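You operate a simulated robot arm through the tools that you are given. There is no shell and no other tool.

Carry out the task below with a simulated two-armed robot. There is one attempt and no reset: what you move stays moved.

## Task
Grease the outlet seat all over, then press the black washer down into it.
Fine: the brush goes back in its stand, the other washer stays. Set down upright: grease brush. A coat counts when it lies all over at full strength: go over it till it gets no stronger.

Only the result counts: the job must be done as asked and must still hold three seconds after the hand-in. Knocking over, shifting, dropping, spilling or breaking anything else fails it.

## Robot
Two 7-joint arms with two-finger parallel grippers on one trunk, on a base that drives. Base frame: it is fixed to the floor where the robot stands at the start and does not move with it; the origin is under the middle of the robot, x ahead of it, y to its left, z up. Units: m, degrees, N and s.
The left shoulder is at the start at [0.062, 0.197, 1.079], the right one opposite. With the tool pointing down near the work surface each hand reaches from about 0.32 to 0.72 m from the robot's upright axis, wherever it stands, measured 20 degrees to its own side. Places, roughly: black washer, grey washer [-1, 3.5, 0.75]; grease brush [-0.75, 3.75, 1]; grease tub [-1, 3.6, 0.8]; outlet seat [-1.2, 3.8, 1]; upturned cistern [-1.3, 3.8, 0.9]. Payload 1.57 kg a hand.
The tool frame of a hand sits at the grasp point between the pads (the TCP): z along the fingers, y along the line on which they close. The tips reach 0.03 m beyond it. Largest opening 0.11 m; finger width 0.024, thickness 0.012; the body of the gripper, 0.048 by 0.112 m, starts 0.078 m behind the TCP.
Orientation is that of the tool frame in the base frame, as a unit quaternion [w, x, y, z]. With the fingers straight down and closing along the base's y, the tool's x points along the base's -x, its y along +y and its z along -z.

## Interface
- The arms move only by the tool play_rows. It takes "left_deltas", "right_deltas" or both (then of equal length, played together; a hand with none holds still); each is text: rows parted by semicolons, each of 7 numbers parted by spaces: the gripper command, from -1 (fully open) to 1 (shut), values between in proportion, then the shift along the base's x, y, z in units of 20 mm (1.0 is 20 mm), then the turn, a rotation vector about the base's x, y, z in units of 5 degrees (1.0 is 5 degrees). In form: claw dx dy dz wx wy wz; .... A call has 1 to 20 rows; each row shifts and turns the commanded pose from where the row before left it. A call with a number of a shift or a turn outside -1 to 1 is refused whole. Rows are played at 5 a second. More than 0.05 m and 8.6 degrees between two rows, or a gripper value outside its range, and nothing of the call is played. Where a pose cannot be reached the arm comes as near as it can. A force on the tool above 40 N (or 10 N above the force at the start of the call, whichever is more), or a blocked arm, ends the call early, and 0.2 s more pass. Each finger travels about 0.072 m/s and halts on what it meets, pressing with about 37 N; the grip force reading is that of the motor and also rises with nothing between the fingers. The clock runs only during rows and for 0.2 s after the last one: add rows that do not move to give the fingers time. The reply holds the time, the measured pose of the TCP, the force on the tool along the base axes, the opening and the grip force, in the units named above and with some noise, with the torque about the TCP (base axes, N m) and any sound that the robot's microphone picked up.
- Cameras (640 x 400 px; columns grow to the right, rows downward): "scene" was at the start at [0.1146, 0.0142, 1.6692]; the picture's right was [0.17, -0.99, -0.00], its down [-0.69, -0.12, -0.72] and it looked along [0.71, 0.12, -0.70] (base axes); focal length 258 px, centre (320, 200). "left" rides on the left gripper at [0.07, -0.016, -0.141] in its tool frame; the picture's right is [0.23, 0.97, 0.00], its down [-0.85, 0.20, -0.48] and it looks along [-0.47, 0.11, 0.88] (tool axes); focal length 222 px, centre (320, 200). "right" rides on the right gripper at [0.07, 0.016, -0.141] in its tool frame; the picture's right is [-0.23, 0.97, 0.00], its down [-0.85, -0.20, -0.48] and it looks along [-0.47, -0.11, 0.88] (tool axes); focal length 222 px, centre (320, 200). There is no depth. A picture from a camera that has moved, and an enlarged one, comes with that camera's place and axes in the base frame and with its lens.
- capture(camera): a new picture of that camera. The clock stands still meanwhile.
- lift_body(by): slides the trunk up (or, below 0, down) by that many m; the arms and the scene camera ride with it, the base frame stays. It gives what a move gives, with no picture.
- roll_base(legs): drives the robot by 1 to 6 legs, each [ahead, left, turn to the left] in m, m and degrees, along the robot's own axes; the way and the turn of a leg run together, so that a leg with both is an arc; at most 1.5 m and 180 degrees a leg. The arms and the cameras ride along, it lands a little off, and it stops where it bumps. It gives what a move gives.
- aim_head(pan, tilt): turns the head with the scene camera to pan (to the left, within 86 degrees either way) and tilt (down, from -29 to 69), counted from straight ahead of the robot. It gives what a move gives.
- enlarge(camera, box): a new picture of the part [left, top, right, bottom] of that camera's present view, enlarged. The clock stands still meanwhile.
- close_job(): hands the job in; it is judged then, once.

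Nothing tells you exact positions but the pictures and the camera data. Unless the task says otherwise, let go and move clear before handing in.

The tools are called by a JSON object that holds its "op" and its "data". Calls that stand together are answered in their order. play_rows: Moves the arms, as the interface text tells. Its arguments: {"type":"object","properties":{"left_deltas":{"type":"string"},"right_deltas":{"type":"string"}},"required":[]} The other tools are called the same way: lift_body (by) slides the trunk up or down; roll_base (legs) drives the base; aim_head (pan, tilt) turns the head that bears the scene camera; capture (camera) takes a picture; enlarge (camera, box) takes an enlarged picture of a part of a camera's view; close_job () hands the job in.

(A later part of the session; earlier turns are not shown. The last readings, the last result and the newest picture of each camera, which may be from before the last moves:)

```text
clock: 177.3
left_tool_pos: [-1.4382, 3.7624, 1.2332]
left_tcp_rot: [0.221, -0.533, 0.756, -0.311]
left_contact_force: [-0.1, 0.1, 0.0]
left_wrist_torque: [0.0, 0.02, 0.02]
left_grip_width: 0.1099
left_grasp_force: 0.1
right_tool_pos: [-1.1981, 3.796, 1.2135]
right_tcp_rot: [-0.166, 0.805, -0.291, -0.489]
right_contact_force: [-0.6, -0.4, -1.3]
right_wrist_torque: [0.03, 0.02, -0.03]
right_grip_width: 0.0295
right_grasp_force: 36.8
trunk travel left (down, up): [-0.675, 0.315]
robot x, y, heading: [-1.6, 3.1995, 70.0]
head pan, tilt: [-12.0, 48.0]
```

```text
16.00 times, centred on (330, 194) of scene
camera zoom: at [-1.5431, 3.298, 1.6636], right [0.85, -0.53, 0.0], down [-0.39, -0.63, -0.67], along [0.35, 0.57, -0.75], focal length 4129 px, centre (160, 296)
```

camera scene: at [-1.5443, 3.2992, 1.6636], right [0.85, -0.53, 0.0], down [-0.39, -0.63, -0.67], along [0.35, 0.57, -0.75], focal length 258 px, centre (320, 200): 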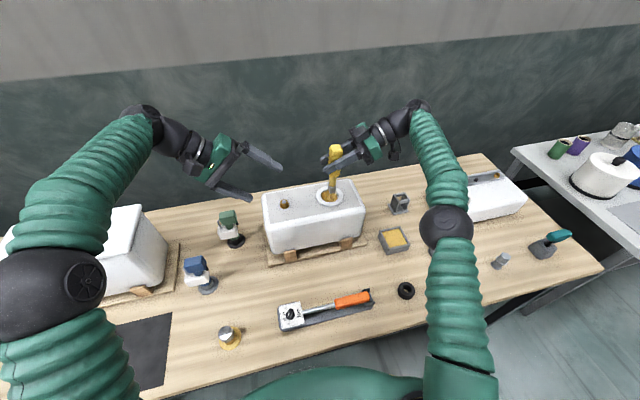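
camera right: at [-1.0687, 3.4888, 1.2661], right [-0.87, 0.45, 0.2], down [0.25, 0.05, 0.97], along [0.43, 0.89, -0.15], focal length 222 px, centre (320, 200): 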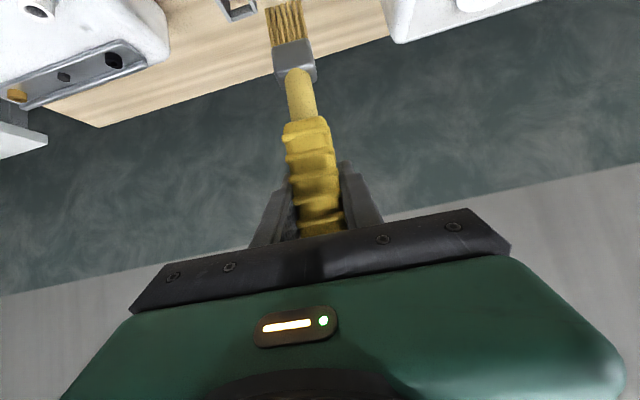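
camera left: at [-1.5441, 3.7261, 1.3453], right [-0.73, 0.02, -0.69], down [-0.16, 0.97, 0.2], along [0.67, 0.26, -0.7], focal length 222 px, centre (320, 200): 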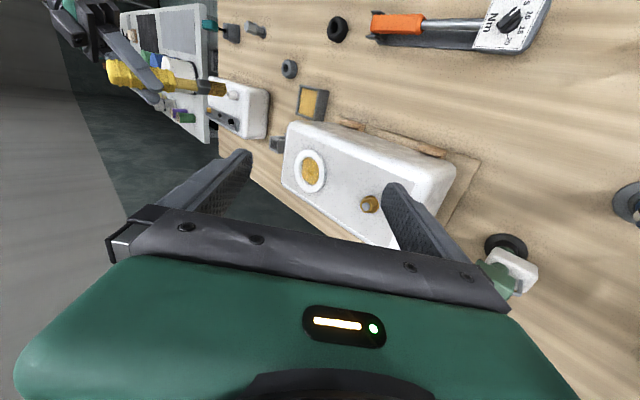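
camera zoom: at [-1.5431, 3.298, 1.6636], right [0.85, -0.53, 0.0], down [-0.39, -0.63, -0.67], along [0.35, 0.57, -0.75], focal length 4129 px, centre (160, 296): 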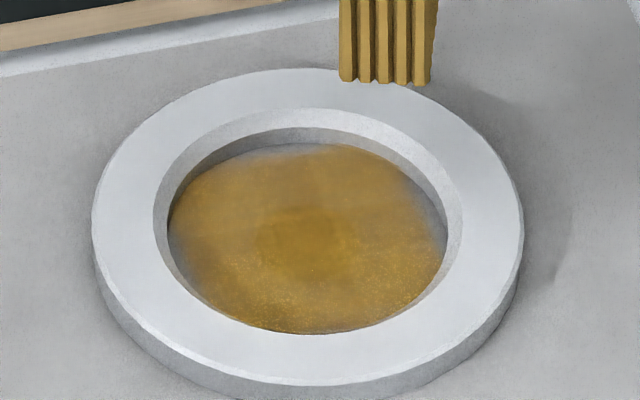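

The tip stalled on friction and leaned back again. I'll straighten it (6° pitch) and, instead of sliding, dab the brush straight down next to the wall so friction can't hold it back.

{"op": "play_rows", "data": {"right_deltas": "1 0 0 0 0.378 0.466 0;1 0 0 0 0.378 0.466 0;1 0 0 0 0 0 0"}}

{"op": "enlarge", "data": {"camera": "left", "box": [240, 130, 352, 200]}}

{"op": "enlarge", "data": {"camera": "scene", "box": [290, 160, 370, 210]}}

```text
clock: 178.1
left_tool_pos: [-1.4383, 3.7625, 1.2329]
left_tcp_rot: [0.222, -0.531, 0.757, -0.31]
left_contact_force: [0.7, 0.9, -0.1]
left_wrist_torque: [0.04, -0.03, 0.0]
left_grip_width: 0.11
left_grasp_force: 0.1
right_tool_pos: [-1.2002, 3.7965, 1.2124]
right_tcp_rot: [-0.181, 0.778, -0.281, -0.532]
right_contact_force: [-0.5, -0.8, -2.5]
right_wrist_torque: [0.02, 0.01, -0.03]
right_grip_width: 0.0295
right_grasp_force: 37.1
trunk travel left (down, up): [-0.675, 0.315]
robot x, y, heading: [-1.5991, 3.1985, 70.2]
head pan, tilt: [-12.0, 48.0]
```

```text
5.71 times, centred on (296, 165) of left
camera zoom: at [-1.5443, 3.7262, 1.3454], right [-0.73, 0.02, -0.69], down [-0.16, 0.97, 0.2], along [0.67, 0.26, -0.7], focal length 1269 px, centre (457, 400)
```

zoom: 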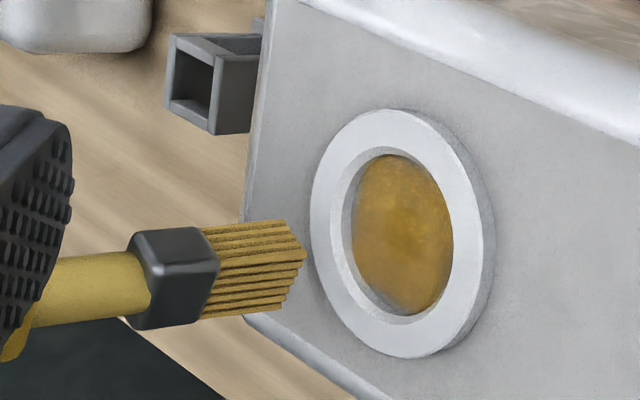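

```text
8.00 times, centred on (330, 185) of scene
camera zoom: at [-1.5431, 3.2983, 1.6636], right [0.85, -0.53, 0.0], down [-0.39, -0.63, -0.67], along [0.35, 0.57, -0.75], focal length 2065 px, centre (240, 320)
```

zoom: 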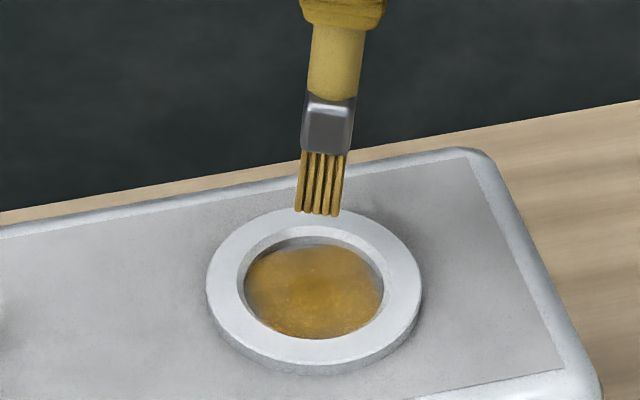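

{"op": "play_rows", "data": {"right_deltas": "1 0.525 -0.525 0 0 0 0;1 0 0 -1 0 0 0;1 0 0 -1 0 0 0;1 0 0 -0.75 0 0 0;1 0 0 0 0 0 0"}}

{"op": "enlarge", "data": {"camera": "scene", "box": [314, 182, 346, 202]}}

{"op": "enlarge", "data": {"camera": "left", "box": [275, 150, 331, 190]}}

```text
clock: 179.3
left_tool_pos: [-1.437, 3.763, 1.2331]
left_tcp_rot: [0.221, -0.532, 0.756, -0.311]
left_contact_force: [-0.6, 0.8, 0.6]
left_wrist_torque: [0.03, 0.01, 0.02]
left_grip_width: 0.1101
left_grasp_force: 0.1
right_tool_pos: [-1.1907, 3.7857, 1.1594]
right_tcp_rot: [-0.181, 0.779, -0.281, -0.531]
right_contact_force: [0.6, 0.0, -1.2]
right_wrist_torque: [0.05, 0.02, 0.03]
right_grip_width: 0.0296
right_grasp_force: 37.2
trunk travel left (down, up): [-0.675, 0.315]
robot x, y, heading: [-1.5971, 3.1976, 70.0]
head pan, tilt: [-12.0, 48.0]
```

```text
16.00 times, centred on (330, 192) of scene
camera zoom: at [-1.5431, 3.2981, 1.6636], right [0.85, -0.53, 0.0], down [-0.39, -0.63, -0.67], along [0.35, 0.57, -0.75], focal length 4129 px, centre (160, 328)
```

zoom: 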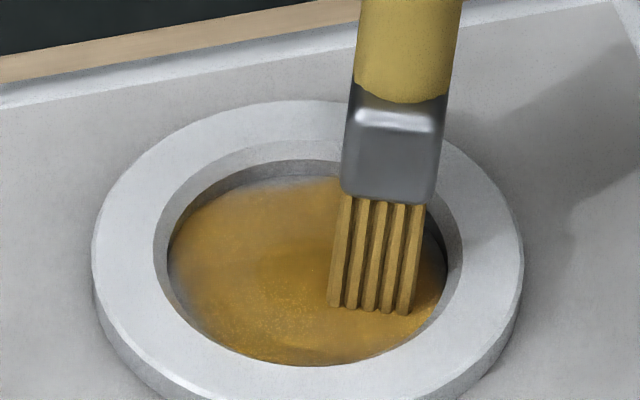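

```text
10.00 times, centred on (303, 170) of left
camera zoom: at [-1.5443, 3.726, 1.3455], right [-0.73, 0.02, -0.69], down [-0.16, 0.97, 0.2], along [0.67, 0.26, -0.7], focal length 2221 px, centre (490, 500)
```

zoom: 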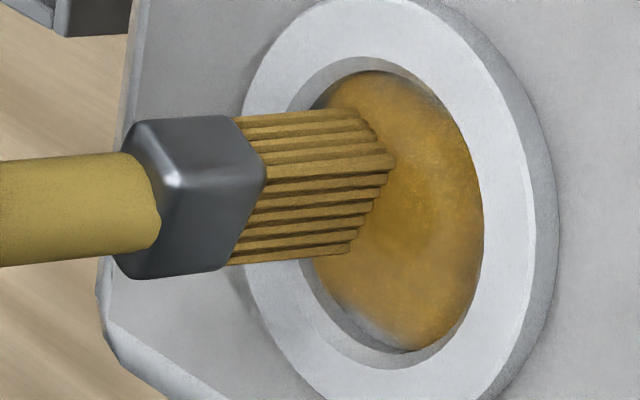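

{"op": "play_rows", "data": {"right_deltas": "1 0.125 -0.08 0 0 0 0;1 0 0 -0.13 0 0 0;1 0 0 0 0 0 0;1 0.16 0.17 0.3 0 0 0;1 0 0 -0.32 0 0 0;1 0 0 0 0 0 0;1 0.05 0.2 0.3 0 0 0;1 0 0 -0.3 0 0 0;1 0 0 0 0 0 0;1 -0.21 -0.37 0.3 0 0 0;1 -0.15 -0.17 0 0 0 0;1 0 0 -0.28 0 0 0;1 0 0 0 0 0 0"}}

{"op": "enlarge", "data": {"camera": "scene", "box": [314, 182, 346, 202]}}

{"op": "play_rows", "data": {"right_deltas": "1 0 0 0.6 0 0 0;1 0 0 1 0 0 0;1 0 0 1 0 0 0;1 0 0 0 0 0 0"}}

{"op": "enlarge", "data": {"camera": "scene", "box": [314, 184, 346, 204]}}

```text
clock: 182.1
left_tool_pos: [-1.4373, 3.7605, 1.2351]
left_tcp_rot: [0.222, -0.531, 0.757, -0.31]
left_contact_force: [-0.7, 0.6, 0.2]
left_wrist_torque: [0.0, -0.01, 0.0]
left_grip_width: 0.1102
left_grasp_force: 0.0
right_tool_pos: [-1.1892, 3.7775, 1.1582]
right_tcp_rot: [-0.183, 0.778, -0.282, -0.53]
right_contact_force: [2.4, -5.7, 8.0]
right_wrist_torque: [-0.68, -0.38, -0.08]
right_grip_width: 0.0297
right_grasp_force: 37.5
trunk travel left (down, up): [-0.675, 0.315]
robot x, y, heading: [-1.5967, 3.1956, 70.3]
head pan, tilt: [-12.0, 48.0]
```

```text
16.00 times, centred on (330, 192) of scene
camera zoom: at [-1.5437, 3.2944, 1.664], right [0.85, -0.53, 0.0], down [-0.39, -0.63, -0.67], along [0.35, 0.57, -0.74], focal length 4129 px, centre (160, 328)
```

zoom: 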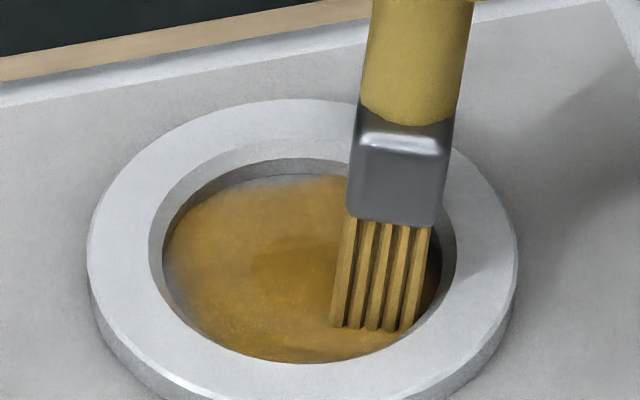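

```text
clock: 183.1
left_tool_pos: [-1.4362, 3.7633, 1.2332]
left_tcp_rot: [0.221, -0.531, 0.756, -0.311]
left_contact_force: [0.8, -0.1, -0.9]
left_wrist_torque: [-0.02, 0.01, -0.02]
left_grip_width: 0.1099
left_grasp_force: 0.1
right_tool_pos: [-1.1878, 3.7788, 1.2099]
right_tcp_rot: [-0.181, 0.778, -0.282, -0.531]
right_contact_force: [0.8, 0.5, -1.7]
right_wrist_torque: [0.01, 0.01, 0.03]
right_grip_width: 0.0296
right_grasp_force: 37.0
trunk travel left (down, up): [-0.675, 0.315]
robot x, y, heading: [-1.5996, 3.1955, 70.1]
head pan, tilt: [-12.0, 48.0]
```

```text
16.00 times, centred on (330, 194) of scene
camera zoom: at [-1.5426, 3.2991, 1.6635], right [0.85, -0.53, 0.0], down [-0.39, -0.63, -0.67], along [0.35, 0.57, -0.75], focal length 4129 px, centre (160, 296)
```

zoom: 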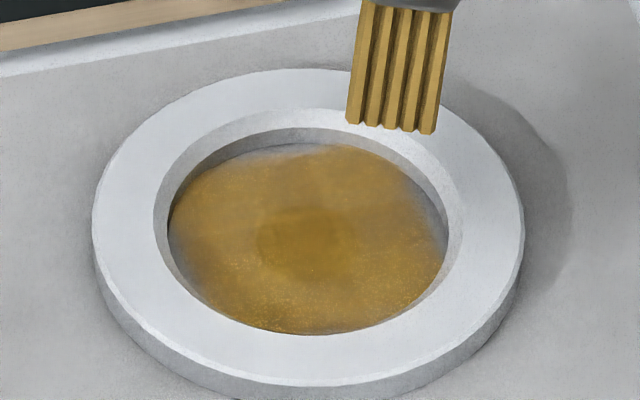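

Right edge is now good. Rotating the brush back to its original heading to dab the far edge the same way.

{"op": "play_rows", "data": {"right_deltas": "1 -0.04 0.06 0 0 0 -1;1 -0.04 0.06 0 0 0 -1;1 -0.04 0.06 0 0 0 -1;1 -0.04 0.06 0 0 0 -1;1 -0.04 0.06 0 0 0 -1;1 -0.04 0.06 0 0 0 -1;1 -0.04 0.06 0 0 0 -1;1 -0.04 0.06 0 0 0 -1;1 -0.04 0.06 0 0 0 -1;1 -0.04 0.06 0 0 0 -1;1 -0.04 0.06 0 0 0 -1;1 -0.04 0.06 0 0 0 -1;1 -0.04 0.06 0 0 0 -1;1 -0.04 0.06 0 0 0 -1;1 0 0 0 0 0 0"}}

{"op": "enlarge", "data": {"camera": "left", "box": [240, 130, 352, 200]}}

{"op": "enlarge", "data": {"camera": "scene", "box": [290, 160, 370, 210]}}

```text
clock: 186.3
left_tool_pos: [-1.4382, 3.7628, 1.2333]
left_tcp_rot: [0.222, -0.531, 0.756, -0.312]
left_contact_force: [-1.0, 0.1, -0.2]
left_wrist_torque: [0.01, 0.02, 0.02]
left_grip_width: 0.1101
left_grasp_force: 0.1
right_tool_pos: [-1.202, 3.7972, 1.2088]
right_tcp_rot: [0.453, -0.476, 0.678, 0.33]
right_contact_force: [0.6, 0.0, -1.5]
right_wrist_torque: [-0.02, 0.02, 0.02]
right_grip_width: 0.0294
right_grasp_force: 37.0
trunk travel left (down, up): [-0.675, 0.315]
robot x, y, heading: [-1.5967, 3.1989, 70.1]
head pan, tilt: [-12.0, 48.0]
```

```text
5.71 times, centred on (296, 165) of left
camera zoom: at [-1.5455, 3.7266, 1.3452], right [-0.73, 0.02, -0.69], down [-0.16, 0.97, 0.2], along [0.67, 0.26, -0.7], focal length 1269 px, centre (457, 400)
```

zoom: 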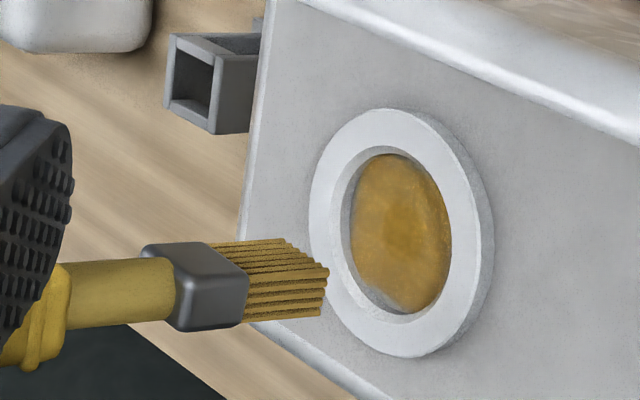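

```text
8.00 times, centred on (330, 185) of scene
camera zoom: at [-1.5448, 3.2982, 1.6636], right [0.85, -0.53, 0.0], down [-0.39, -0.63, -0.67], along [0.35, 0.57, -0.74], focal length 2065 px, centre (240, 320)
```

zoom: 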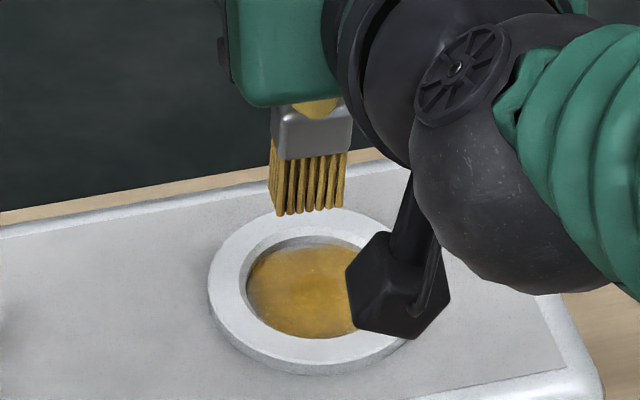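

{"op": "play_rows", "data": {"right_deltas": "1 0.365 0.505 0 0 0 0;1 0 0 -1 0 0 0;1 0 0 -1 0 0 0;1 0 0 -0.5 0 0 0;1 0 0 0 0 0 0"}}

{"op": "enlarge", "data": {"camera": "left", "box": [275, 150, 331, 190]}}

{"op": "enlarge", "data": {"camera": "scene", "box": [314, 182, 346, 202]}}

```text
clock: 187.5
left_tool_pos: [-1.4397, 3.7626, 1.2336]
left_tcp_rot: [0.221, -0.532, 0.756, -0.311]
left_contact_force: [-0.8, -0.4, 0.2]
left_wrist_torque: [0.02, 0.01, 0.03]
left_grip_width: 0.1101
left_grasp_force: 0.0
right_tool_pos: [-1.1966, 3.8061, 1.159]
right_tcp_rot: [0.453, -0.476, 0.678, 0.33]
right_contact_force: [-0.5, -0.4, -0.7]
right_wrist_torque: [-0.02, 0.04, -0.03]
right_grip_width: 0.0295
right_grasp_force: 36.5
trunk travel left (down, up): [-0.675, 0.315]
robot x, y, heading: [-1.6006, 3.1975, 70.0]
head pan, tilt: [-12.0, 48.0]
```

```text
10.00 times, centred on (303, 170) of left
camera zoom: at [-1.5454, 3.7263, 1.3454], right [-0.73, 0.02, -0.69], down [-0.16, 0.97, 0.2], along [0.67, 0.26, -0.7], focal length 2221 px, centre (490, 500)
```

zoom: 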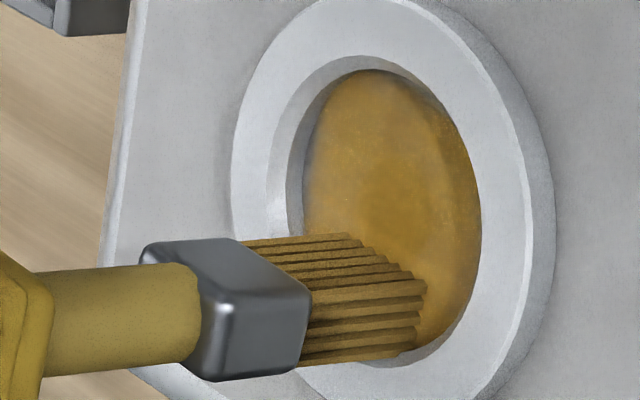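

```text
16.00 times, centred on (330, 192) of scene
camera zoom: at [-1.5446, 3.2979, 1.6637], right [0.85, -0.53, 0.0], down [-0.39, -0.63, -0.67], along [0.35, 0.57, -0.74], focal length 4129 px, centre (160, 328)
```

zoom: 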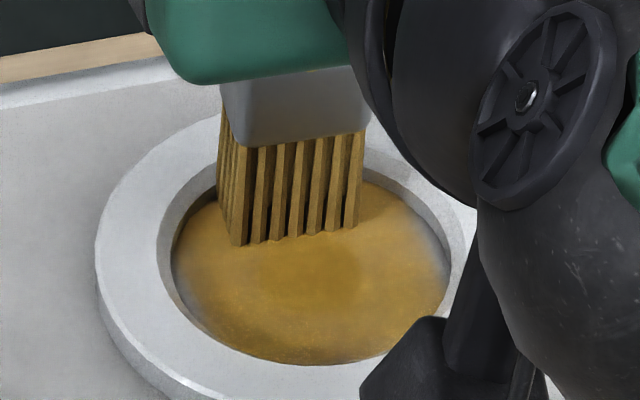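

{"op": "play_rows", "data": {"right_deltas": "1 0 0 -0.13 0 0 0;1 0 0 0 0 0 0;1 0.14 -0.06 0 0 0 0;1 -0.14 0.06 0 0 0 0;1 0.274 -0.125 0.3 0 0 0;1 0 0 -0.3 0 0 0;1 0 0 0 0 0 0;1 -0.59 0.13 0.3 0 0 0;1 0 0 -0.3 0 0 0;1 0 0 0 0 0 0;1 0.3 -0.05 0.3 0 0 0;1 0 0.04 -0.31 0 0 0;1 0 0 0 0 0 0"}}

{"op": "play_rows", "data": {"right_deltas": "1 0 0 0.6 0 0 0;1 0 -0.5 1 0 0 0;1 0 0 1 0 0 0;1 0 0 0 0 0 0"}}

{"op": "enlarge", "data": {"camera": "left", "box": [275, 150, 331, 190]}}

{"op": "enlarge", "data": {"camera": "scene", "box": [314, 184, 346, 204]}}

```text
clock: 190.3
left_tool_pos: [-1.4396, 3.7613, 1.234]
left_tcp_rot: [0.222, -0.532, 0.756, -0.31]
left_contact_force: [-0.2, -0.5, -0.4]
left_wrist_torque: [-0.01, 0.0, 0.03]
left_grip_width: 0.1101
left_grasp_force: 0.1
right_tool_pos: [-1.1962, 3.8049, 1.1575]
right_tcp_rot: [0.455, -0.476, 0.676, 0.331]
right_contact_force: [1.7, 0.6, 10.0]
right_wrist_torque: [-0.14, -0.2, 0.04]
right_grip_width: 0.0298
right_grasp_force: 37.0
trunk travel left (down, up): [-0.675, 0.315]
robot x, y, heading: [-1.5976, 3.1982, 70.2]
head pan, tilt: [-12.0, 48.0]
```

```text
clock: 191.3
left_tool_pos: [-1.4374, 3.762, 1.2327]
left_tcp_rot: [0.221, -0.531, 0.756, -0.312]
left_contact_force: [0.0, -0.3, -0.4]
left_wrist_torque: [-0.02, 0.0, 0.04]
left_grip_width: 0.1099
left_grasp_force: 0.1
right_tool_pos: [-1.1943, 3.796, 1.2089]
right_tcp_rot: [0.452, -0.477, 0.678, 0.33]
right_contact_force: [-0.4, -0.9, -1.2]
right_wrist_torque: [-0.03, 0.01, 0.01]
right_grip_width: 0.0297
right_grasp_force: 36.7
trunk travel left (down, up): [-0.675, 0.315]
robot x, y, heading: [-1.6002, 3.2017, 70.1]
head pan, tilt: [-12.0, 48.0]
```

```text
10.00 times, centred on (303, 170) of left
camera zoom: at [-1.5449, 3.7277, 1.3446], right [-0.73, 0.02, -0.69], down [-0.16, 0.97, 0.2], along [0.67, 0.26, -0.7], focal length 2221 px, centre (490, 500)
```

zoom: 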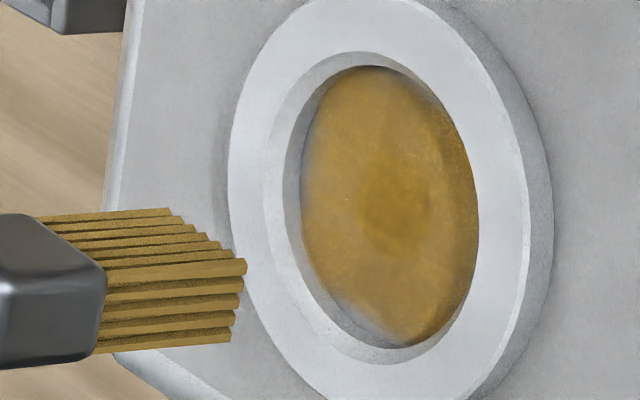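

```text
16.00 times, centred on (330, 194) of scene
camera zoom: at [-1.5441, 3.2995, 1.6635], right [0.85, -0.53, 0.0], down [-0.39, -0.63, -0.67], along [0.35, 0.57, -0.75], focal length 4129 px, centre (160, 296)
```

zoom: 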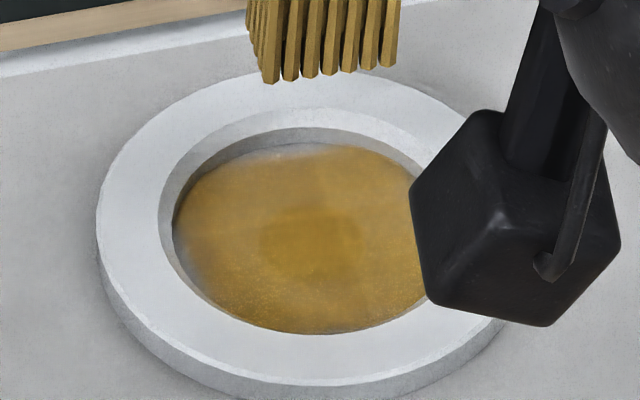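

The far sliver didn't change even with the brush pressed right into it, so the coat has stopped getting stronger — the seat is done. Now straighten the brush, raise it, and shift the base 0.22 m right to return it to its stand.

{"op": "play_rows", "data": {"right_deltas": "1 0 0 0.8 -0.42 -0.17 0;1 0.1 -0.6 0.8 0 0 0;1 0.1 -0.6 0.8 0 0 0;1 0.1 -0.6 0 0 0 0;1 0 0 0 0 0 0", "left_deltas": "-1 -0.6 0.2 0.8 0 0 0;-1 -0.6 0.2 0.8 0 0 0;-1 -0.6 0.2 0.8 0 0 0;-1 0 0 0 0 0 0;-1 0 0 0 0 0 0"}}

{"op": "roll_base", "data": {"legs": [[0, -0.22, 0]]}}

{"op": "capture", "data": {"camera": "scene"}}

{"op": "capture", "data": {"camera": "left"}}

{"op": "capture", "data": {"camera": "right"}}

```text
clock: 192.5
left_tool_pos: [-1.4743, 3.7749, 1.2813]
left_tcp_rot: [0.221, -0.531, 0.756, -0.312]
left_contact_force: [0.1, -0.5, -0.2]
left_wrist_torque: [-0.01, 0.02, 0.01]
left_grip_width: 0.1101
left_grasp_force: 0.0
right_tool_pos: [-1.1888, 3.7597, 1.2561]
right_tcp_rot: [0.449, -0.486, 0.681, 0.314]
right_contact_force: [0.6, -0.5, -1.7]
right_wrist_torque: [0.05, -0.01, 0.0]
right_grip_width: 0.0293
right_grasp_force: 37.2
trunk travel left (down, up): [-0.675, 0.315]
robot x, y, heading: [-1.6016, 3.1964, 70.2]
head pan, tilt: [-12.0, 48.0]
```

```text
clock: 194.2
left_tool_pos: [-1.2736, 3.7018, 1.2818]
left_tcp_rot: [0.222, -0.531, 0.756, -0.313]
left_contact_force: [-0.2, -0.5, 0.0]
left_wrist_torque: [0.01, -0.02, 0.01]
left_grip_width: 0.1101
left_grasp_force: 0.1
right_tool_pos: [-0.9873, 3.6878, 1.2581]
right_tcp_rot: [0.449, -0.488, 0.679, 0.313]
right_contact_force: [-0.2, 0.2, -1.1]
right_wrist_torque: [-0.01, -0.01, -0.02]
right_grip_width: 0.0296
right_grasp_force: 37.1
trunk travel left (down, up): [-0.675, 0.315]
robot x, y, heading: [-1.3892, 3.1271, 70.1]
head pan, tilt: [-12.0, 48.0]
```

```text
taken
camera scene: at [-1.3445, 3.2258, 1.6637], right [0.85, -0.53, 0.0], down [-0.39, -0.63, -0.67], along [0.35, 0.57, -0.74], focal length 258 px, centre (320, 200)
```

scene: 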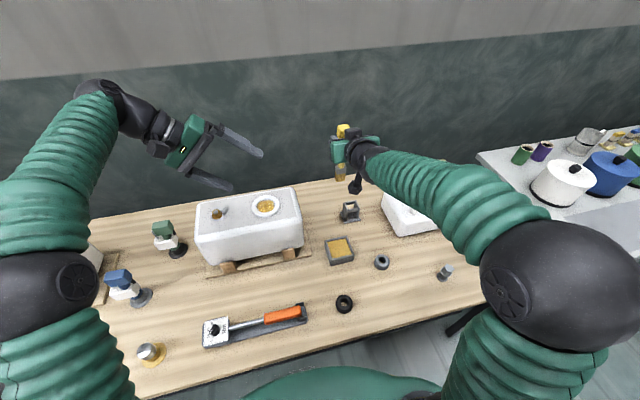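

```text
taken
camera left: at [-1.3807, 3.6657, 1.3935], right [-0.72, 0.02, -0.69], down [-0.16, 0.97, 0.2], along [0.67, 0.26, -0.69], focal length 222 px, centre (320, 200)
```

left: 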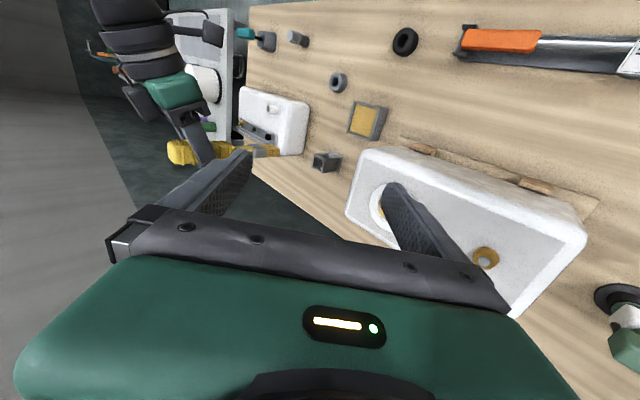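

```text
taken
camera right: at [-1.0545, 3.5444, 1.2492], right [-0.89, 0.41, 0.2], down [0.14, -0.15, 0.98], along [0.43, 0.9, 0.08], focal length 222 px, centre (320, 200)
```

right: 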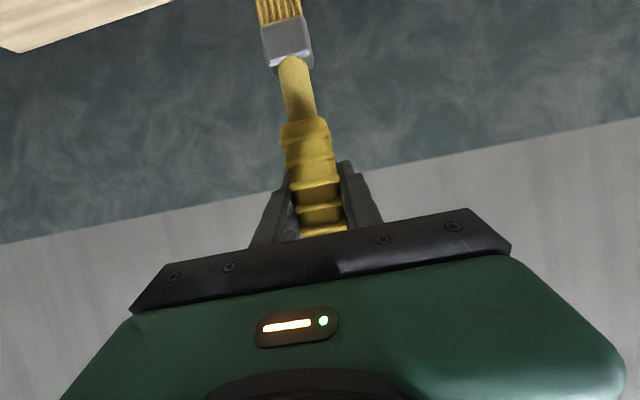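

Base is back. Moving the brush to hover above its stand at about [-0.869, 3.743].

{"op": "play_rows", "data": {"right_deltas": "1 0.74 0.345 0 0 0 0;1 0.74 0.345 0 0 0 0;1 0.74 0.345 0 0 0 0;1 0.74 0.345 0 0 0 0;1 0.74 0.345 0 0 0 0;1 0.74 0.345 0 0 0 0;1 0.74 0.345 0 0 0 0;1 0.74 0.345 0 0 0 0;1 0 0 -0.9 0 0 0;1 0 0 -0.9 0 0 0;1 0 0 -0.9 0 0 0;1 0 0 -0.9 0 0 0;1 0 0 -0.9 0 0 0;1 0 0 -0.9 0 0 0;1 0 0 -0.9 0 0 0;1 0 0 -0.9 0 0 0;1 0 0 -0.9 0 0 0;1 0 0 -0.9 0 0 0;1 0 0 0 0 0 0"}}

{"op": "enlarge", "data": {"camera": "scene", "box": [310, 170, 390, 230]}}

{"op": "enlarge", "data": {"camera": "left", "box": [270, 120, 382, 190]}}

{"op": "capture", "data": {"camera": "right"}}

```text
clock: 198.2
left_tool_pos: [-1.2697, 3.6978, 1.2831]
left_tcp_rot: [0.222, -0.531, 0.756, -0.311]
left_contact_force: [0.4, -1.0, 0.0]
left_wrist_torque: [0.0, 0.01, 0.03]
left_grip_width: 0.1098
left_grasp_force: 0.0
right_tool_pos: [-0.8654, 3.7403, 1.0769]
right_tcp_rot: [0.45, -0.486, 0.68, 0.315]
right_contact_force: [1.0, -0.2, -1.2]
right_wrist_torque: [0.03, -0.01, -0.02]
right_grip_width: 0.0295
right_grasp_force: 36.8
trunk travel left (down, up): [-0.675, 0.315]
robot x, y, heading: [-1.3925, 3.1241, 70.0]
head pan, tilt: [-12.0, 48.0]
```

```text
6.67 times, centred on (350, 200) of scene
camera zoom: at [-1.3383, 3.2241, 1.6636], right [0.85, -0.53, 0.0], down [-0.39, -0.63, -0.67], along [0.35, 0.57, -0.75], focal length 1721 px, centre (120, 200)
```

zoom: 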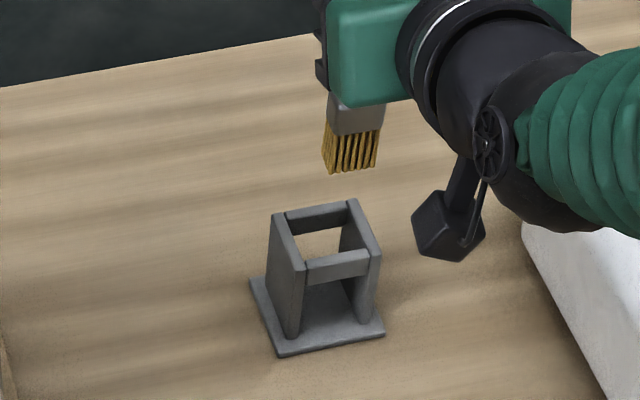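

```text
5.71 times, centred on (326, 155) of left
camera zoom: at [-1.3764, 3.662, 1.3954], right [-0.72, 0.02, -0.69], down [-0.16, 0.97, 0.2], along [0.67, 0.26, -0.7], focal length 1269 px, centre (286, 457)
```

zoom: 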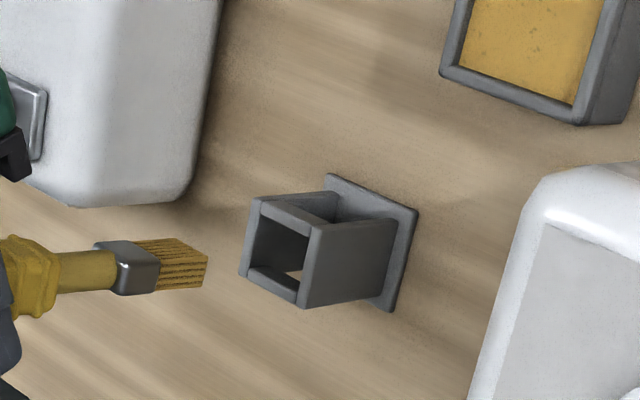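

```text
taken
camera right: at [-0.9328, 3.5966, 1.0691], right [-0.89, 0.41, 0.2], down [0.15, -0.16, 0.98], along [0.43, 0.9, 0.08], focal length 222 px, centre (320, 200)
```

right: 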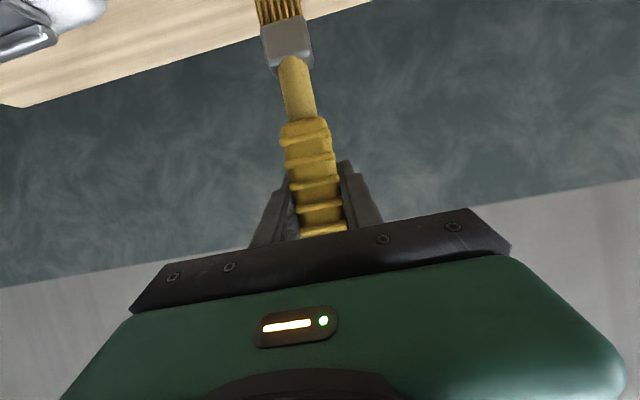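

The brush tip leans about 3° right and 3° forward relative to vertical. I'll correct both and re-check before lowering.

{"op": "play_rows", "data": {"right_deltas": "1 0 0 0 -0.365 0.765 0;1 0 0 0 0 0 0"}}

{"op": "enlarge", "data": {"camera": "scene", "box": [310, 170, 390, 220]}}

{"op": "enlarge", "data": {"camera": "left", "box": [270, 120, 382, 190]}}

```text
clock: 198.8
left_tool_pos: [-1.2695, 3.6981, 1.2831]
left_tcp_rot: [0.222, -0.531, 0.756, -0.311]
left_contact_force: [-0.7, 1.0, -1.0]
left_wrist_torque: [0.01, 0.0, -0.02]
left_grip_width: 0.11
left_grasp_force: 0.1
right_tool_pos: [-0.8637, 3.7384, 1.0783]
right_tcp_rot: [0.419, -0.482, 0.7, 0.319]
right_contact_force: [0.7, -0.1, -1.6]
right_wrist_torque: [0.03, -0.01, -0.01]
right_grip_width: 0.0296
right_grasp_force: 37.1
trunk travel left (down, up): [-0.675, 0.315]
robot x, y, heading: [-1.3928, 3.127, 70.3]
head pan, tilt: [-12.0, 48.0]
```

```text
8.00 times, centred on (350, 195) of scene
camera zoom: at [-1.3381, 3.2243, 1.6636], right [0.85, -0.53, 0.0], down [-0.39, -0.63, -0.67], along [0.35, 0.57, -0.75], focal length 2065 px, centre (80, 240)
```

zoom: 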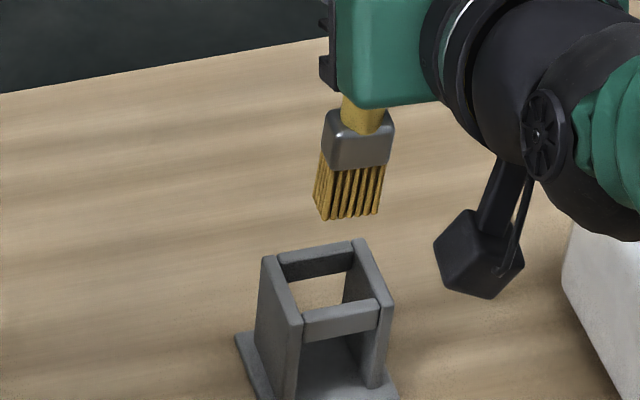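

```text
5.71 times, centred on (326, 155) of left
camera zoom: at [-1.3762, 3.6622, 1.3952], right [-0.73, 0.02, -0.69], down [-0.16, 0.97, 0.2], along [0.67, 0.26, -0.7], focal length 1269 px, centre (286, 457)
```

zoom: 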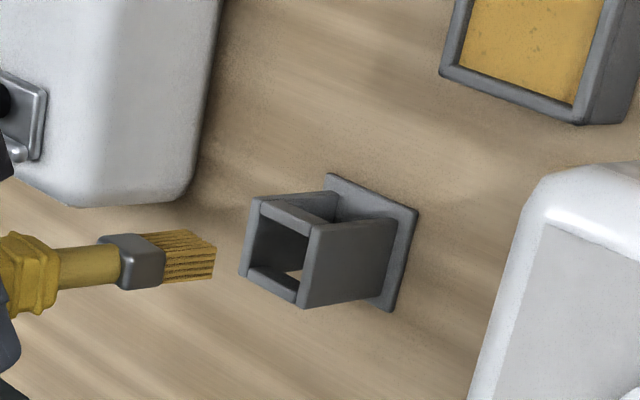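

Brush is vertical now. Lowering until the tip is just above the stand opening, so alignment can be judged without parallax.

{"op": "play_rows", "data": {"right_deltas": "1 -0.15 0.15 -0.6 0 0 0;1 0 0 -0.7 0 0 0;1 0 0 -0.6 0 0 0;1 0 0 0 0 0 0"}}

{"op": "enlarge", "data": {"camera": "scene", "box": [320, 180, 380, 220]}}

{"op": "enlarge", "data": {"camera": "left", "box": [285, 130, 365, 185]}}

```text
clock: 199.8
left_tool_pos: [-1.2697, 3.6987, 1.2829]
left_tcp_rot: [0.221, -0.531, 0.757, -0.31]
left_contact_force: [0.1, -0.8, -0.1]
left_wrist_torque: [-0.02, -0.02, -0.02]
left_grip_width: 0.1097
left_grasp_force: 0.0
right_tool_pos: [-0.8687, 3.7407, 1.0382]
right_tcp_rot: [0.42, -0.483, 0.699, 0.32]
right_contact_force: [-0.3, -0.3, -1.2]
right_wrist_torque: [0.02, 0.03, -0.02]
right_grip_width: 0.0295
right_grasp_force: 36.8
trunk travel left (down, up): [-0.675, 0.315]
robot x, y, heading: [-1.3949, 3.128, 70.0]
head pan, tilt: [-12.0, 48.0]
```

```text
10.00 times, centred on (350, 200) of scene
camera zoom: at [-1.3382, 3.2244, 1.6636], right [0.85, -0.53, 0.0], down [-0.39, -0.63, -0.67], along [0.35, 0.57, -0.75], focal length 2581 px, centre (20, 200)
```

zoom: 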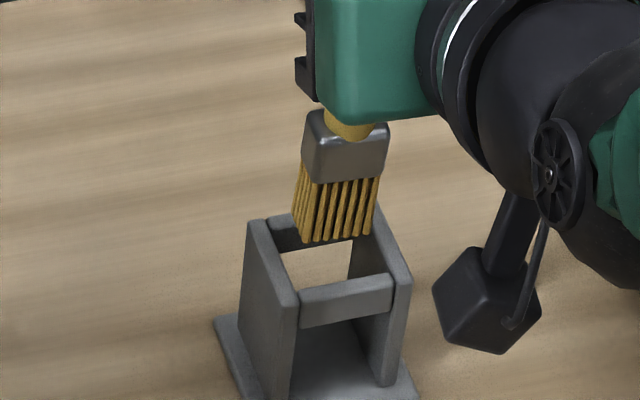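

```text
7.27 times, centred on (325, 158) of left
camera zoom: at [-1.3763, 3.6623, 1.3952], right [-0.73, 0.02, -0.69], down [-0.16, 0.97, 0.2], along [0.67, 0.26, -0.7], focal length 1615 px, centre (284, 509)
```

zoom: 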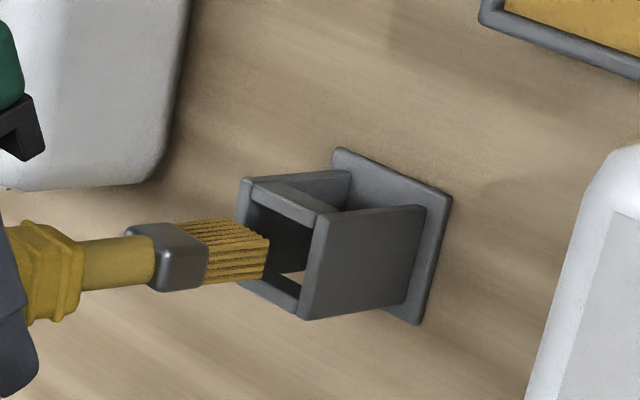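

Tip is aligned with the opening within about 2 mm in both views. Lowering into the stand in steps while watching force.

{"op": "play_rows", "data": {"right_deltas": "1 0 0 -0.5 0 0 0;1 0 0 -0.5 0 0 0;1 0 0 -0.5 0 0 0;1 0 0 -0.5 0 0 0;1 0 0 -0.5 0 0 0;1 0 0 0 0 0 0"}}

{"op": "enlarge", "data": {"camera": "scene", "box": [320, 180, 380, 220]}}

{"op": "enlarge", "data": {"camera": "left", "box": [285, 130, 365, 185]}}

```text
clock: 201.2
left_tool_pos: [-1.2691, 3.6986, 1.2837]
left_tcp_rot: [0.222, -0.531, 0.757, -0.311]
left_contact_force: [0.6, 0.0, 0.1]
left_wrist_torque: [0.0, 0.0, 0.01]
left_grip_width: 0.1099
left_grasp_force: 0.1
right_tool_pos: [-0.8683, 3.7432, 0.9891]
right_tcp_rot: [0.419, -0.483, 0.7, 0.319]
right_contact_force: [0.0, 0.1, -1.7]
right_wrist_torque: [0.05, -0.02, 0.01]
right_grip_width: 0.0298
right_grasp_force: 37.1
trunk travel left (down, up): [-0.675, 0.315]
robot x, y, heading: [-1.3888, 3.1273, 70.0]
head pan, tilt: [-12.0, 48.0]
```

```text
10.00 times, centred on (350, 200) of scene
camera zoom: at [-1.3382, 3.2243, 1.6636], right [0.85, -0.53, 0.0], down [-0.39, -0.63, -0.67], along [0.35, 0.57, -0.75], focal length 2581 px, centre (20, 200)
```

zoom: 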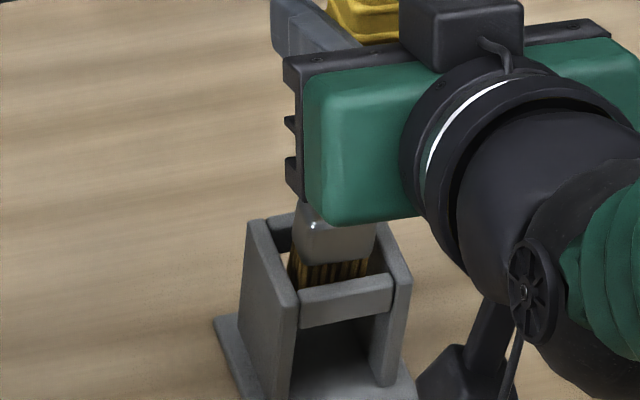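

```text
7.27 times, centred on (325, 158) of left
camera zoom: at [-1.3763, 3.6621, 1.3953], right [-0.72, 0.02, -0.69], down [-0.16, 0.97, 0.2], along [0.67, 0.26, -0.7], focal length 1615 px, centre (284, 509)
```

zoom: 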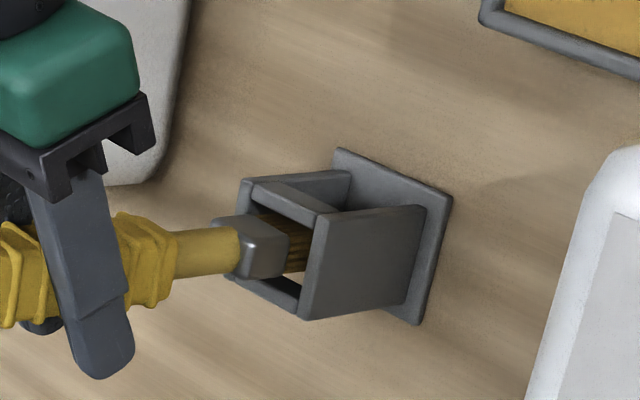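

{"op": "play_rows", "data": {"right_deltas": "1 0 0 -0.4 0 0 0;1 0 0 -0.4 0 0 0;1 0 0 -0.4 0 0 0;1 0 0 -0.4 0 0 0;1 0 0 0 0 0 0"}}

{"op": "enlarge", "data": {"camera": "left", "box": [285, 130, 365, 185]}}

```text
clock: 202.4
left_tool_pos: [-1.2703, 3.6982, 1.2839]
left_tcp_rot: [0.222, -0.531, 0.757, -0.31]
left_contact_force: [0.0, 0.3, 0.5]
left_wrist_torque: [-0.01, 0.0, 0.01]
left_grip_width: 0.11
left_grasp_force: 0.0
right_tool_pos: [-0.8687, 3.7414, 0.9573]
right_tcp_rot: [0.419, -0.482, 0.699, 0.321]
right_contact_force: [-0.3, 0.3, -0.7]
right_wrist_torque: [0.02, 0.01, 0.02]
right_grip_width: 0.0297
right_grasp_force: 37.0
trunk travel left (down, up): [-0.675, 0.315]
robot x, y, heading: [-1.3912, 3.124, 69.9]
head pan, tilt: [-12.0, 48.0]
```

```text
7.27 times, centred on (325, 158) of left
camera zoom: at [-1.3763, 3.6622, 1.3952], right [-0.73, 0.02, -0.69], down [-0.16, 0.97, 0.2], along [0.67, 0.26, -0.7], focal length 1615 px, centre (284, 509)
```

zoom: 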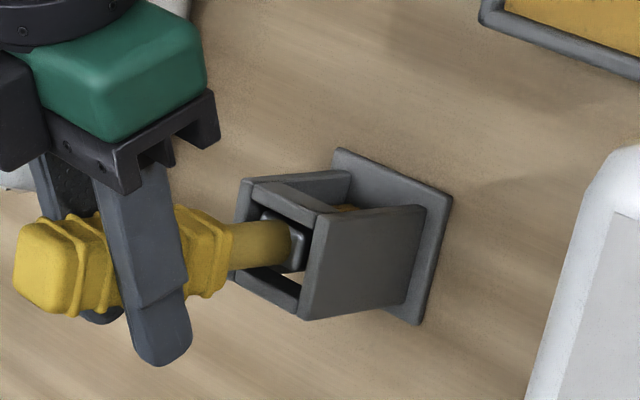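

{"op": "play_rows", "data": {"right_deltas": "1 0 0 -0.2 0 0 0;1 0 0 -0.2 0 0 0;1 0 0 -0.1 0 0 0;1 0 0 0 0 0 0"}}

{"op": "play_rows", "data": {"right_deltas": "1 0 0 -0.1 0 0 0;1 0 0 -0.1 0 0 0;1 0 0 0 0 0 0"}}

```text
clock: 203.4
left_tool_pos: [-1.2697, 3.6981, 1.2831]
left_tcp_rot: [0.222, -0.531, 0.756, -0.311]
left_contact_force: [-0.3, 0.1, -0.5]
left_wrist_torque: [0.0, 0.0, 0.02]
left_grip_width: 0.11
left_grasp_force: 0.1
right_tool_pos: [-0.8668, 3.7419, 0.9482]
right_tcp_rot: [0.419, -0.482, 0.699, 0.32]
right_contact_force: [0.2, 0.6, 1.8]
right_wrist_torque: [-0.06, -0.16, -0.02]
right_grip_width: 0.0295
right_grasp_force: 36.6
trunk travel left (down, up): [-0.675, 0.315]
robot x, y, heading: [-1.3945, 3.1225, 70.2]
head pan, tilt: [-12.0, 48.0]
```

```text
clock: 204.2
left_tool_pos: [-1.2704, 3.6965, 1.2843]
left_tcp_rot: [0.223, -0.531, 0.756, -0.309]
left_contact_force: [1.2, 0.2, -0.4]
left_wrist_torque: [0.02, 0.01, -0.02]
left_grip_width: 0.1097
left_grasp_force: 0.0
right_tool_pos: [-0.868, 3.7421, 0.9491]
right_tcp_rot: [0.423, -0.482, 0.697, 0.322]
right_contact_force: [3.2, -2.1, 21.1]
right_wrist_torque: [-0.39, -0.53, 0.02]
right_grip_width: 0.0296
right_grasp_force: 36.3
trunk travel left (down, up): [-0.675, 0.315]
robot x, y, heading: [-1.3928, 3.1262, 70.7]
head pan, tilt: [-12.0, 48.0]
```

The brush has bottomed at the same height as originally. Easing off the pressure and looking before release.

{"op": "play_rows", "data": {"right_deltas": "1 0 0 0.17 0 0 0;1 0 0 0 0 0 0"}}

{"op": "enlarge", "data": {"camera": "scene", "box": [310, 160, 390, 220]}}

{"op": "enlarge", "data": {"camera": "left", "box": [265, 130, 365, 190]}}

```text
clock: 204.8
left_tool_pos: [-1.2699, 3.6973, 1.2843]
left_tcp_rot: [0.222, -0.531, 0.757, -0.31]
left_contact_force: [0.4, 0.2, -0.8]
left_wrist_torque: [-0.01, 0.01, -0.02]
left_grip_width: 0.11
left_grasp_force: 0.0
right_tool_pos: [-0.8678, 3.7424, 0.9487]
right_tcp_rot: [0.421, -0.483, 0.698, 0.322]
right_contact_force: [4.5, 4.6, 15.4]
right_wrist_torque: [0.58, -0.96, 0.06]
right_grip_width: 0.0298
right_grasp_force: 37.2
trunk travel left (down, up): [-0.675, 0.315]
robot x, y, heading: [-1.3941, 3.1234, 70.3]
head pan, tilt: [-12.0, 48.0]
```

```text
6.67 times, centred on (350, 190) of scene
camera zoom: at [-1.3398, 3.2215, 1.6639], right [0.85, -0.53, 0.0], down [-0.39, -0.63, -0.67], along [0.35, 0.57, -0.74], focal length 1721 px, centre (120, 267)
```

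zoom: 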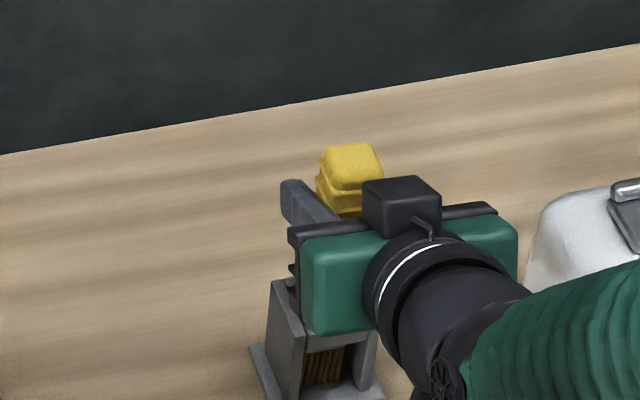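

```text
6.40 times, centred on (315, 160) of left
camera zoom: at [-1.3772, 3.6609, 1.3957], right [-0.72, 0.02, -0.69], down [-0.16, 0.97, 0.2], along [0.67, 0.26, -0.7], focal length 1422 px, centre (352, 456)
```

zoom: 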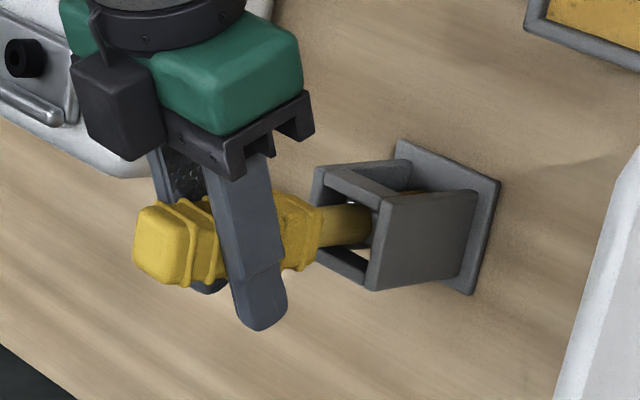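

{"op": "play_rows", "data": {"right_deltas": "1 0 0 0.1 0 0 0;1 0 0 0 0 0 0"}}

```text
clock: 205.4
left_tool_pos: [-1.2687, 3.6978, 1.2832]
left_tcp_rot: [0.221, -0.531, 0.756, -0.312]
left_contact_force: [0.2, -0.2, 0.4]
left_wrist_torque: [0.01, -0.01, 0.0]
left_grip_width: 0.1099
left_grasp_force: 0.0
right_tool_pos: [-0.8688, 3.7411, 0.9485]
right_tcp_rot: [0.418, -0.483, 0.699, 0.32]
right_contact_force: [4.2, 5.1, 8.6]
right_wrist_torque: [0.69, -0.86, 0.06]
right_grip_width: 0.0295
right_grasp_force: 36.6
trunk travel left (down, up): [-0.675, 0.315]
robot x, y, heading: [-1.3904, 3.1209, 70.2]
head pan, tilt: [-12.0, 48.0]
```

{"op": "play_rows", "data": {"right_deltas": "1 0.05 0.06 0.08 0 0 0;1 0 0 0 0 0 0"}}

```text
clock: 206.0
left_tool_pos: [-1.2698, 3.6987, 1.2826]
left_tcp_rot: [0.222, -0.532, 0.756, -0.31]
left_contact_force: [0.0, 0.2, 0.4]
left_wrist_torque: [-0.02, 0.06, -0.01]
left_grip_width: 0.11
left_grasp_force: 0.1
right_tool_pos: [-0.869, 3.7414, 0.9478]
right_tcp_rot: [0.416, -0.484, 0.7, 0.319]
right_contact_force: [-0.1, -1.0, 1.5]
right_wrist_torque: [-0.17, -0.06, 0.0]
right_grip_width: 0.0293
right_grasp_force: 37.1
trunk travel left (down, up): [-0.675, 0.315]
robot x, y, heading: [-1.3896, 3.1274, 70.4]
head pan, tilt: [-12.0, 48.0]
```

Forces are nearly zero with the brush resting on the stand floor. Opening gently.

{"op": "play_rows", "data": {"right_deltas": "0.4 0 0 0 0 0 0;0.3 0 0 0 0 0 0;0.2 0 0 0 0 0 0;0 0 0 0 0 0 0;-0.4 0 0 0 0 0 0;-0.8 0 0 0 0 0 0;-0.8 0 0 0 0 0 0"}}

{"op": "enlarge", "data": {"camera": "scene", "box": [310, 160, 390, 220]}}

{"op": "enlarge", "data": {"camera": "left", "box": [265, 130, 365, 190]}}

{"op": "capture", "data": {"camera": "right"}}

```text
clock: 207.6
left_tool_pos: [-1.2702, 3.6987, 1.2835]
left_tcp_rot: [0.222, -0.532, 0.756, -0.31]
left_contact_force: [-0.5, 0.3, -0.3]
left_wrist_torque: [0.02, 0.02, 0.01]
left_grip_width: 0.11
left_grasp_force: 0.1
right_tool_pos: [-0.8679, 3.7442, 0.9505]
right_tcp_rot: [0.418, -0.483, 0.699, 0.32]
right_contact_force: [-0.1, 1.1, -0.5]
right_wrist_torque: [-0.04, -0.01, -0.02]
right_grip_width: 0.099
right_grasp_force: 0.1
trunk travel left (down, up): [-0.675, 0.315]
robot x, y, heading: [-1.388, 3.1228, 70.5]
head pan, tilt: [-12.0, 48.0]
```

```text
6.67 times, centred on (350, 190) of scene
camera zoom: at [-1.3384, 3.2243, 1.6636], right [0.85, -0.53, 0.0], down [-0.39, -0.63, -0.67], along [0.35, 0.57, -0.75], focal length 1721 px, centre (120, 267)
```

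zoom: 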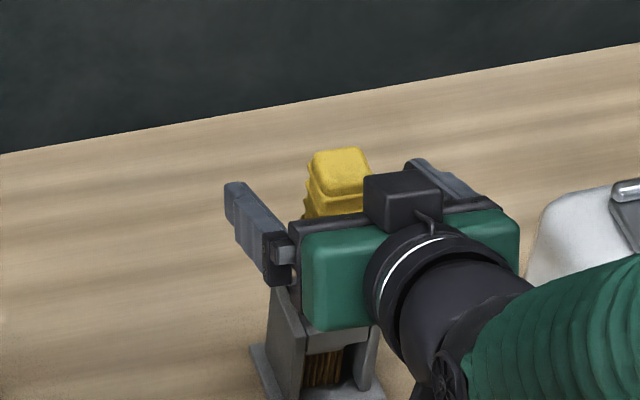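

```text
6.40 times, centred on (315, 160) of left
camera zoom: at [-1.3764, 3.6622, 1.3952], right [-0.72, 0.02, -0.69], down [-0.16, 0.97, 0.2], along [0.67, 0.26, -0.7], focal length 1422 px, centre (352, 456)
```

zoom: 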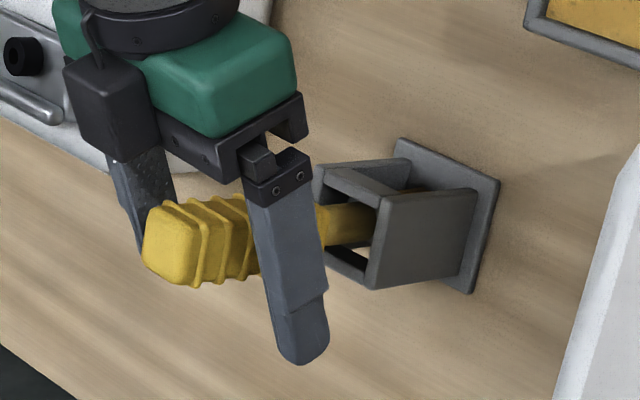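

```text
taken
camera right: at [-0.9353, 3.6003, 0.9512], right [-0.88, 0.41, 0.25], down [0.21, -0.12, 0.97], along [0.43, 0.9, 0.02], focal length 222 px, centre (320, 200)
```

right: 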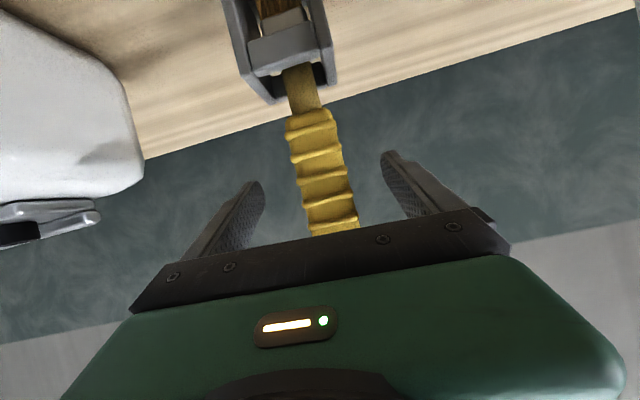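

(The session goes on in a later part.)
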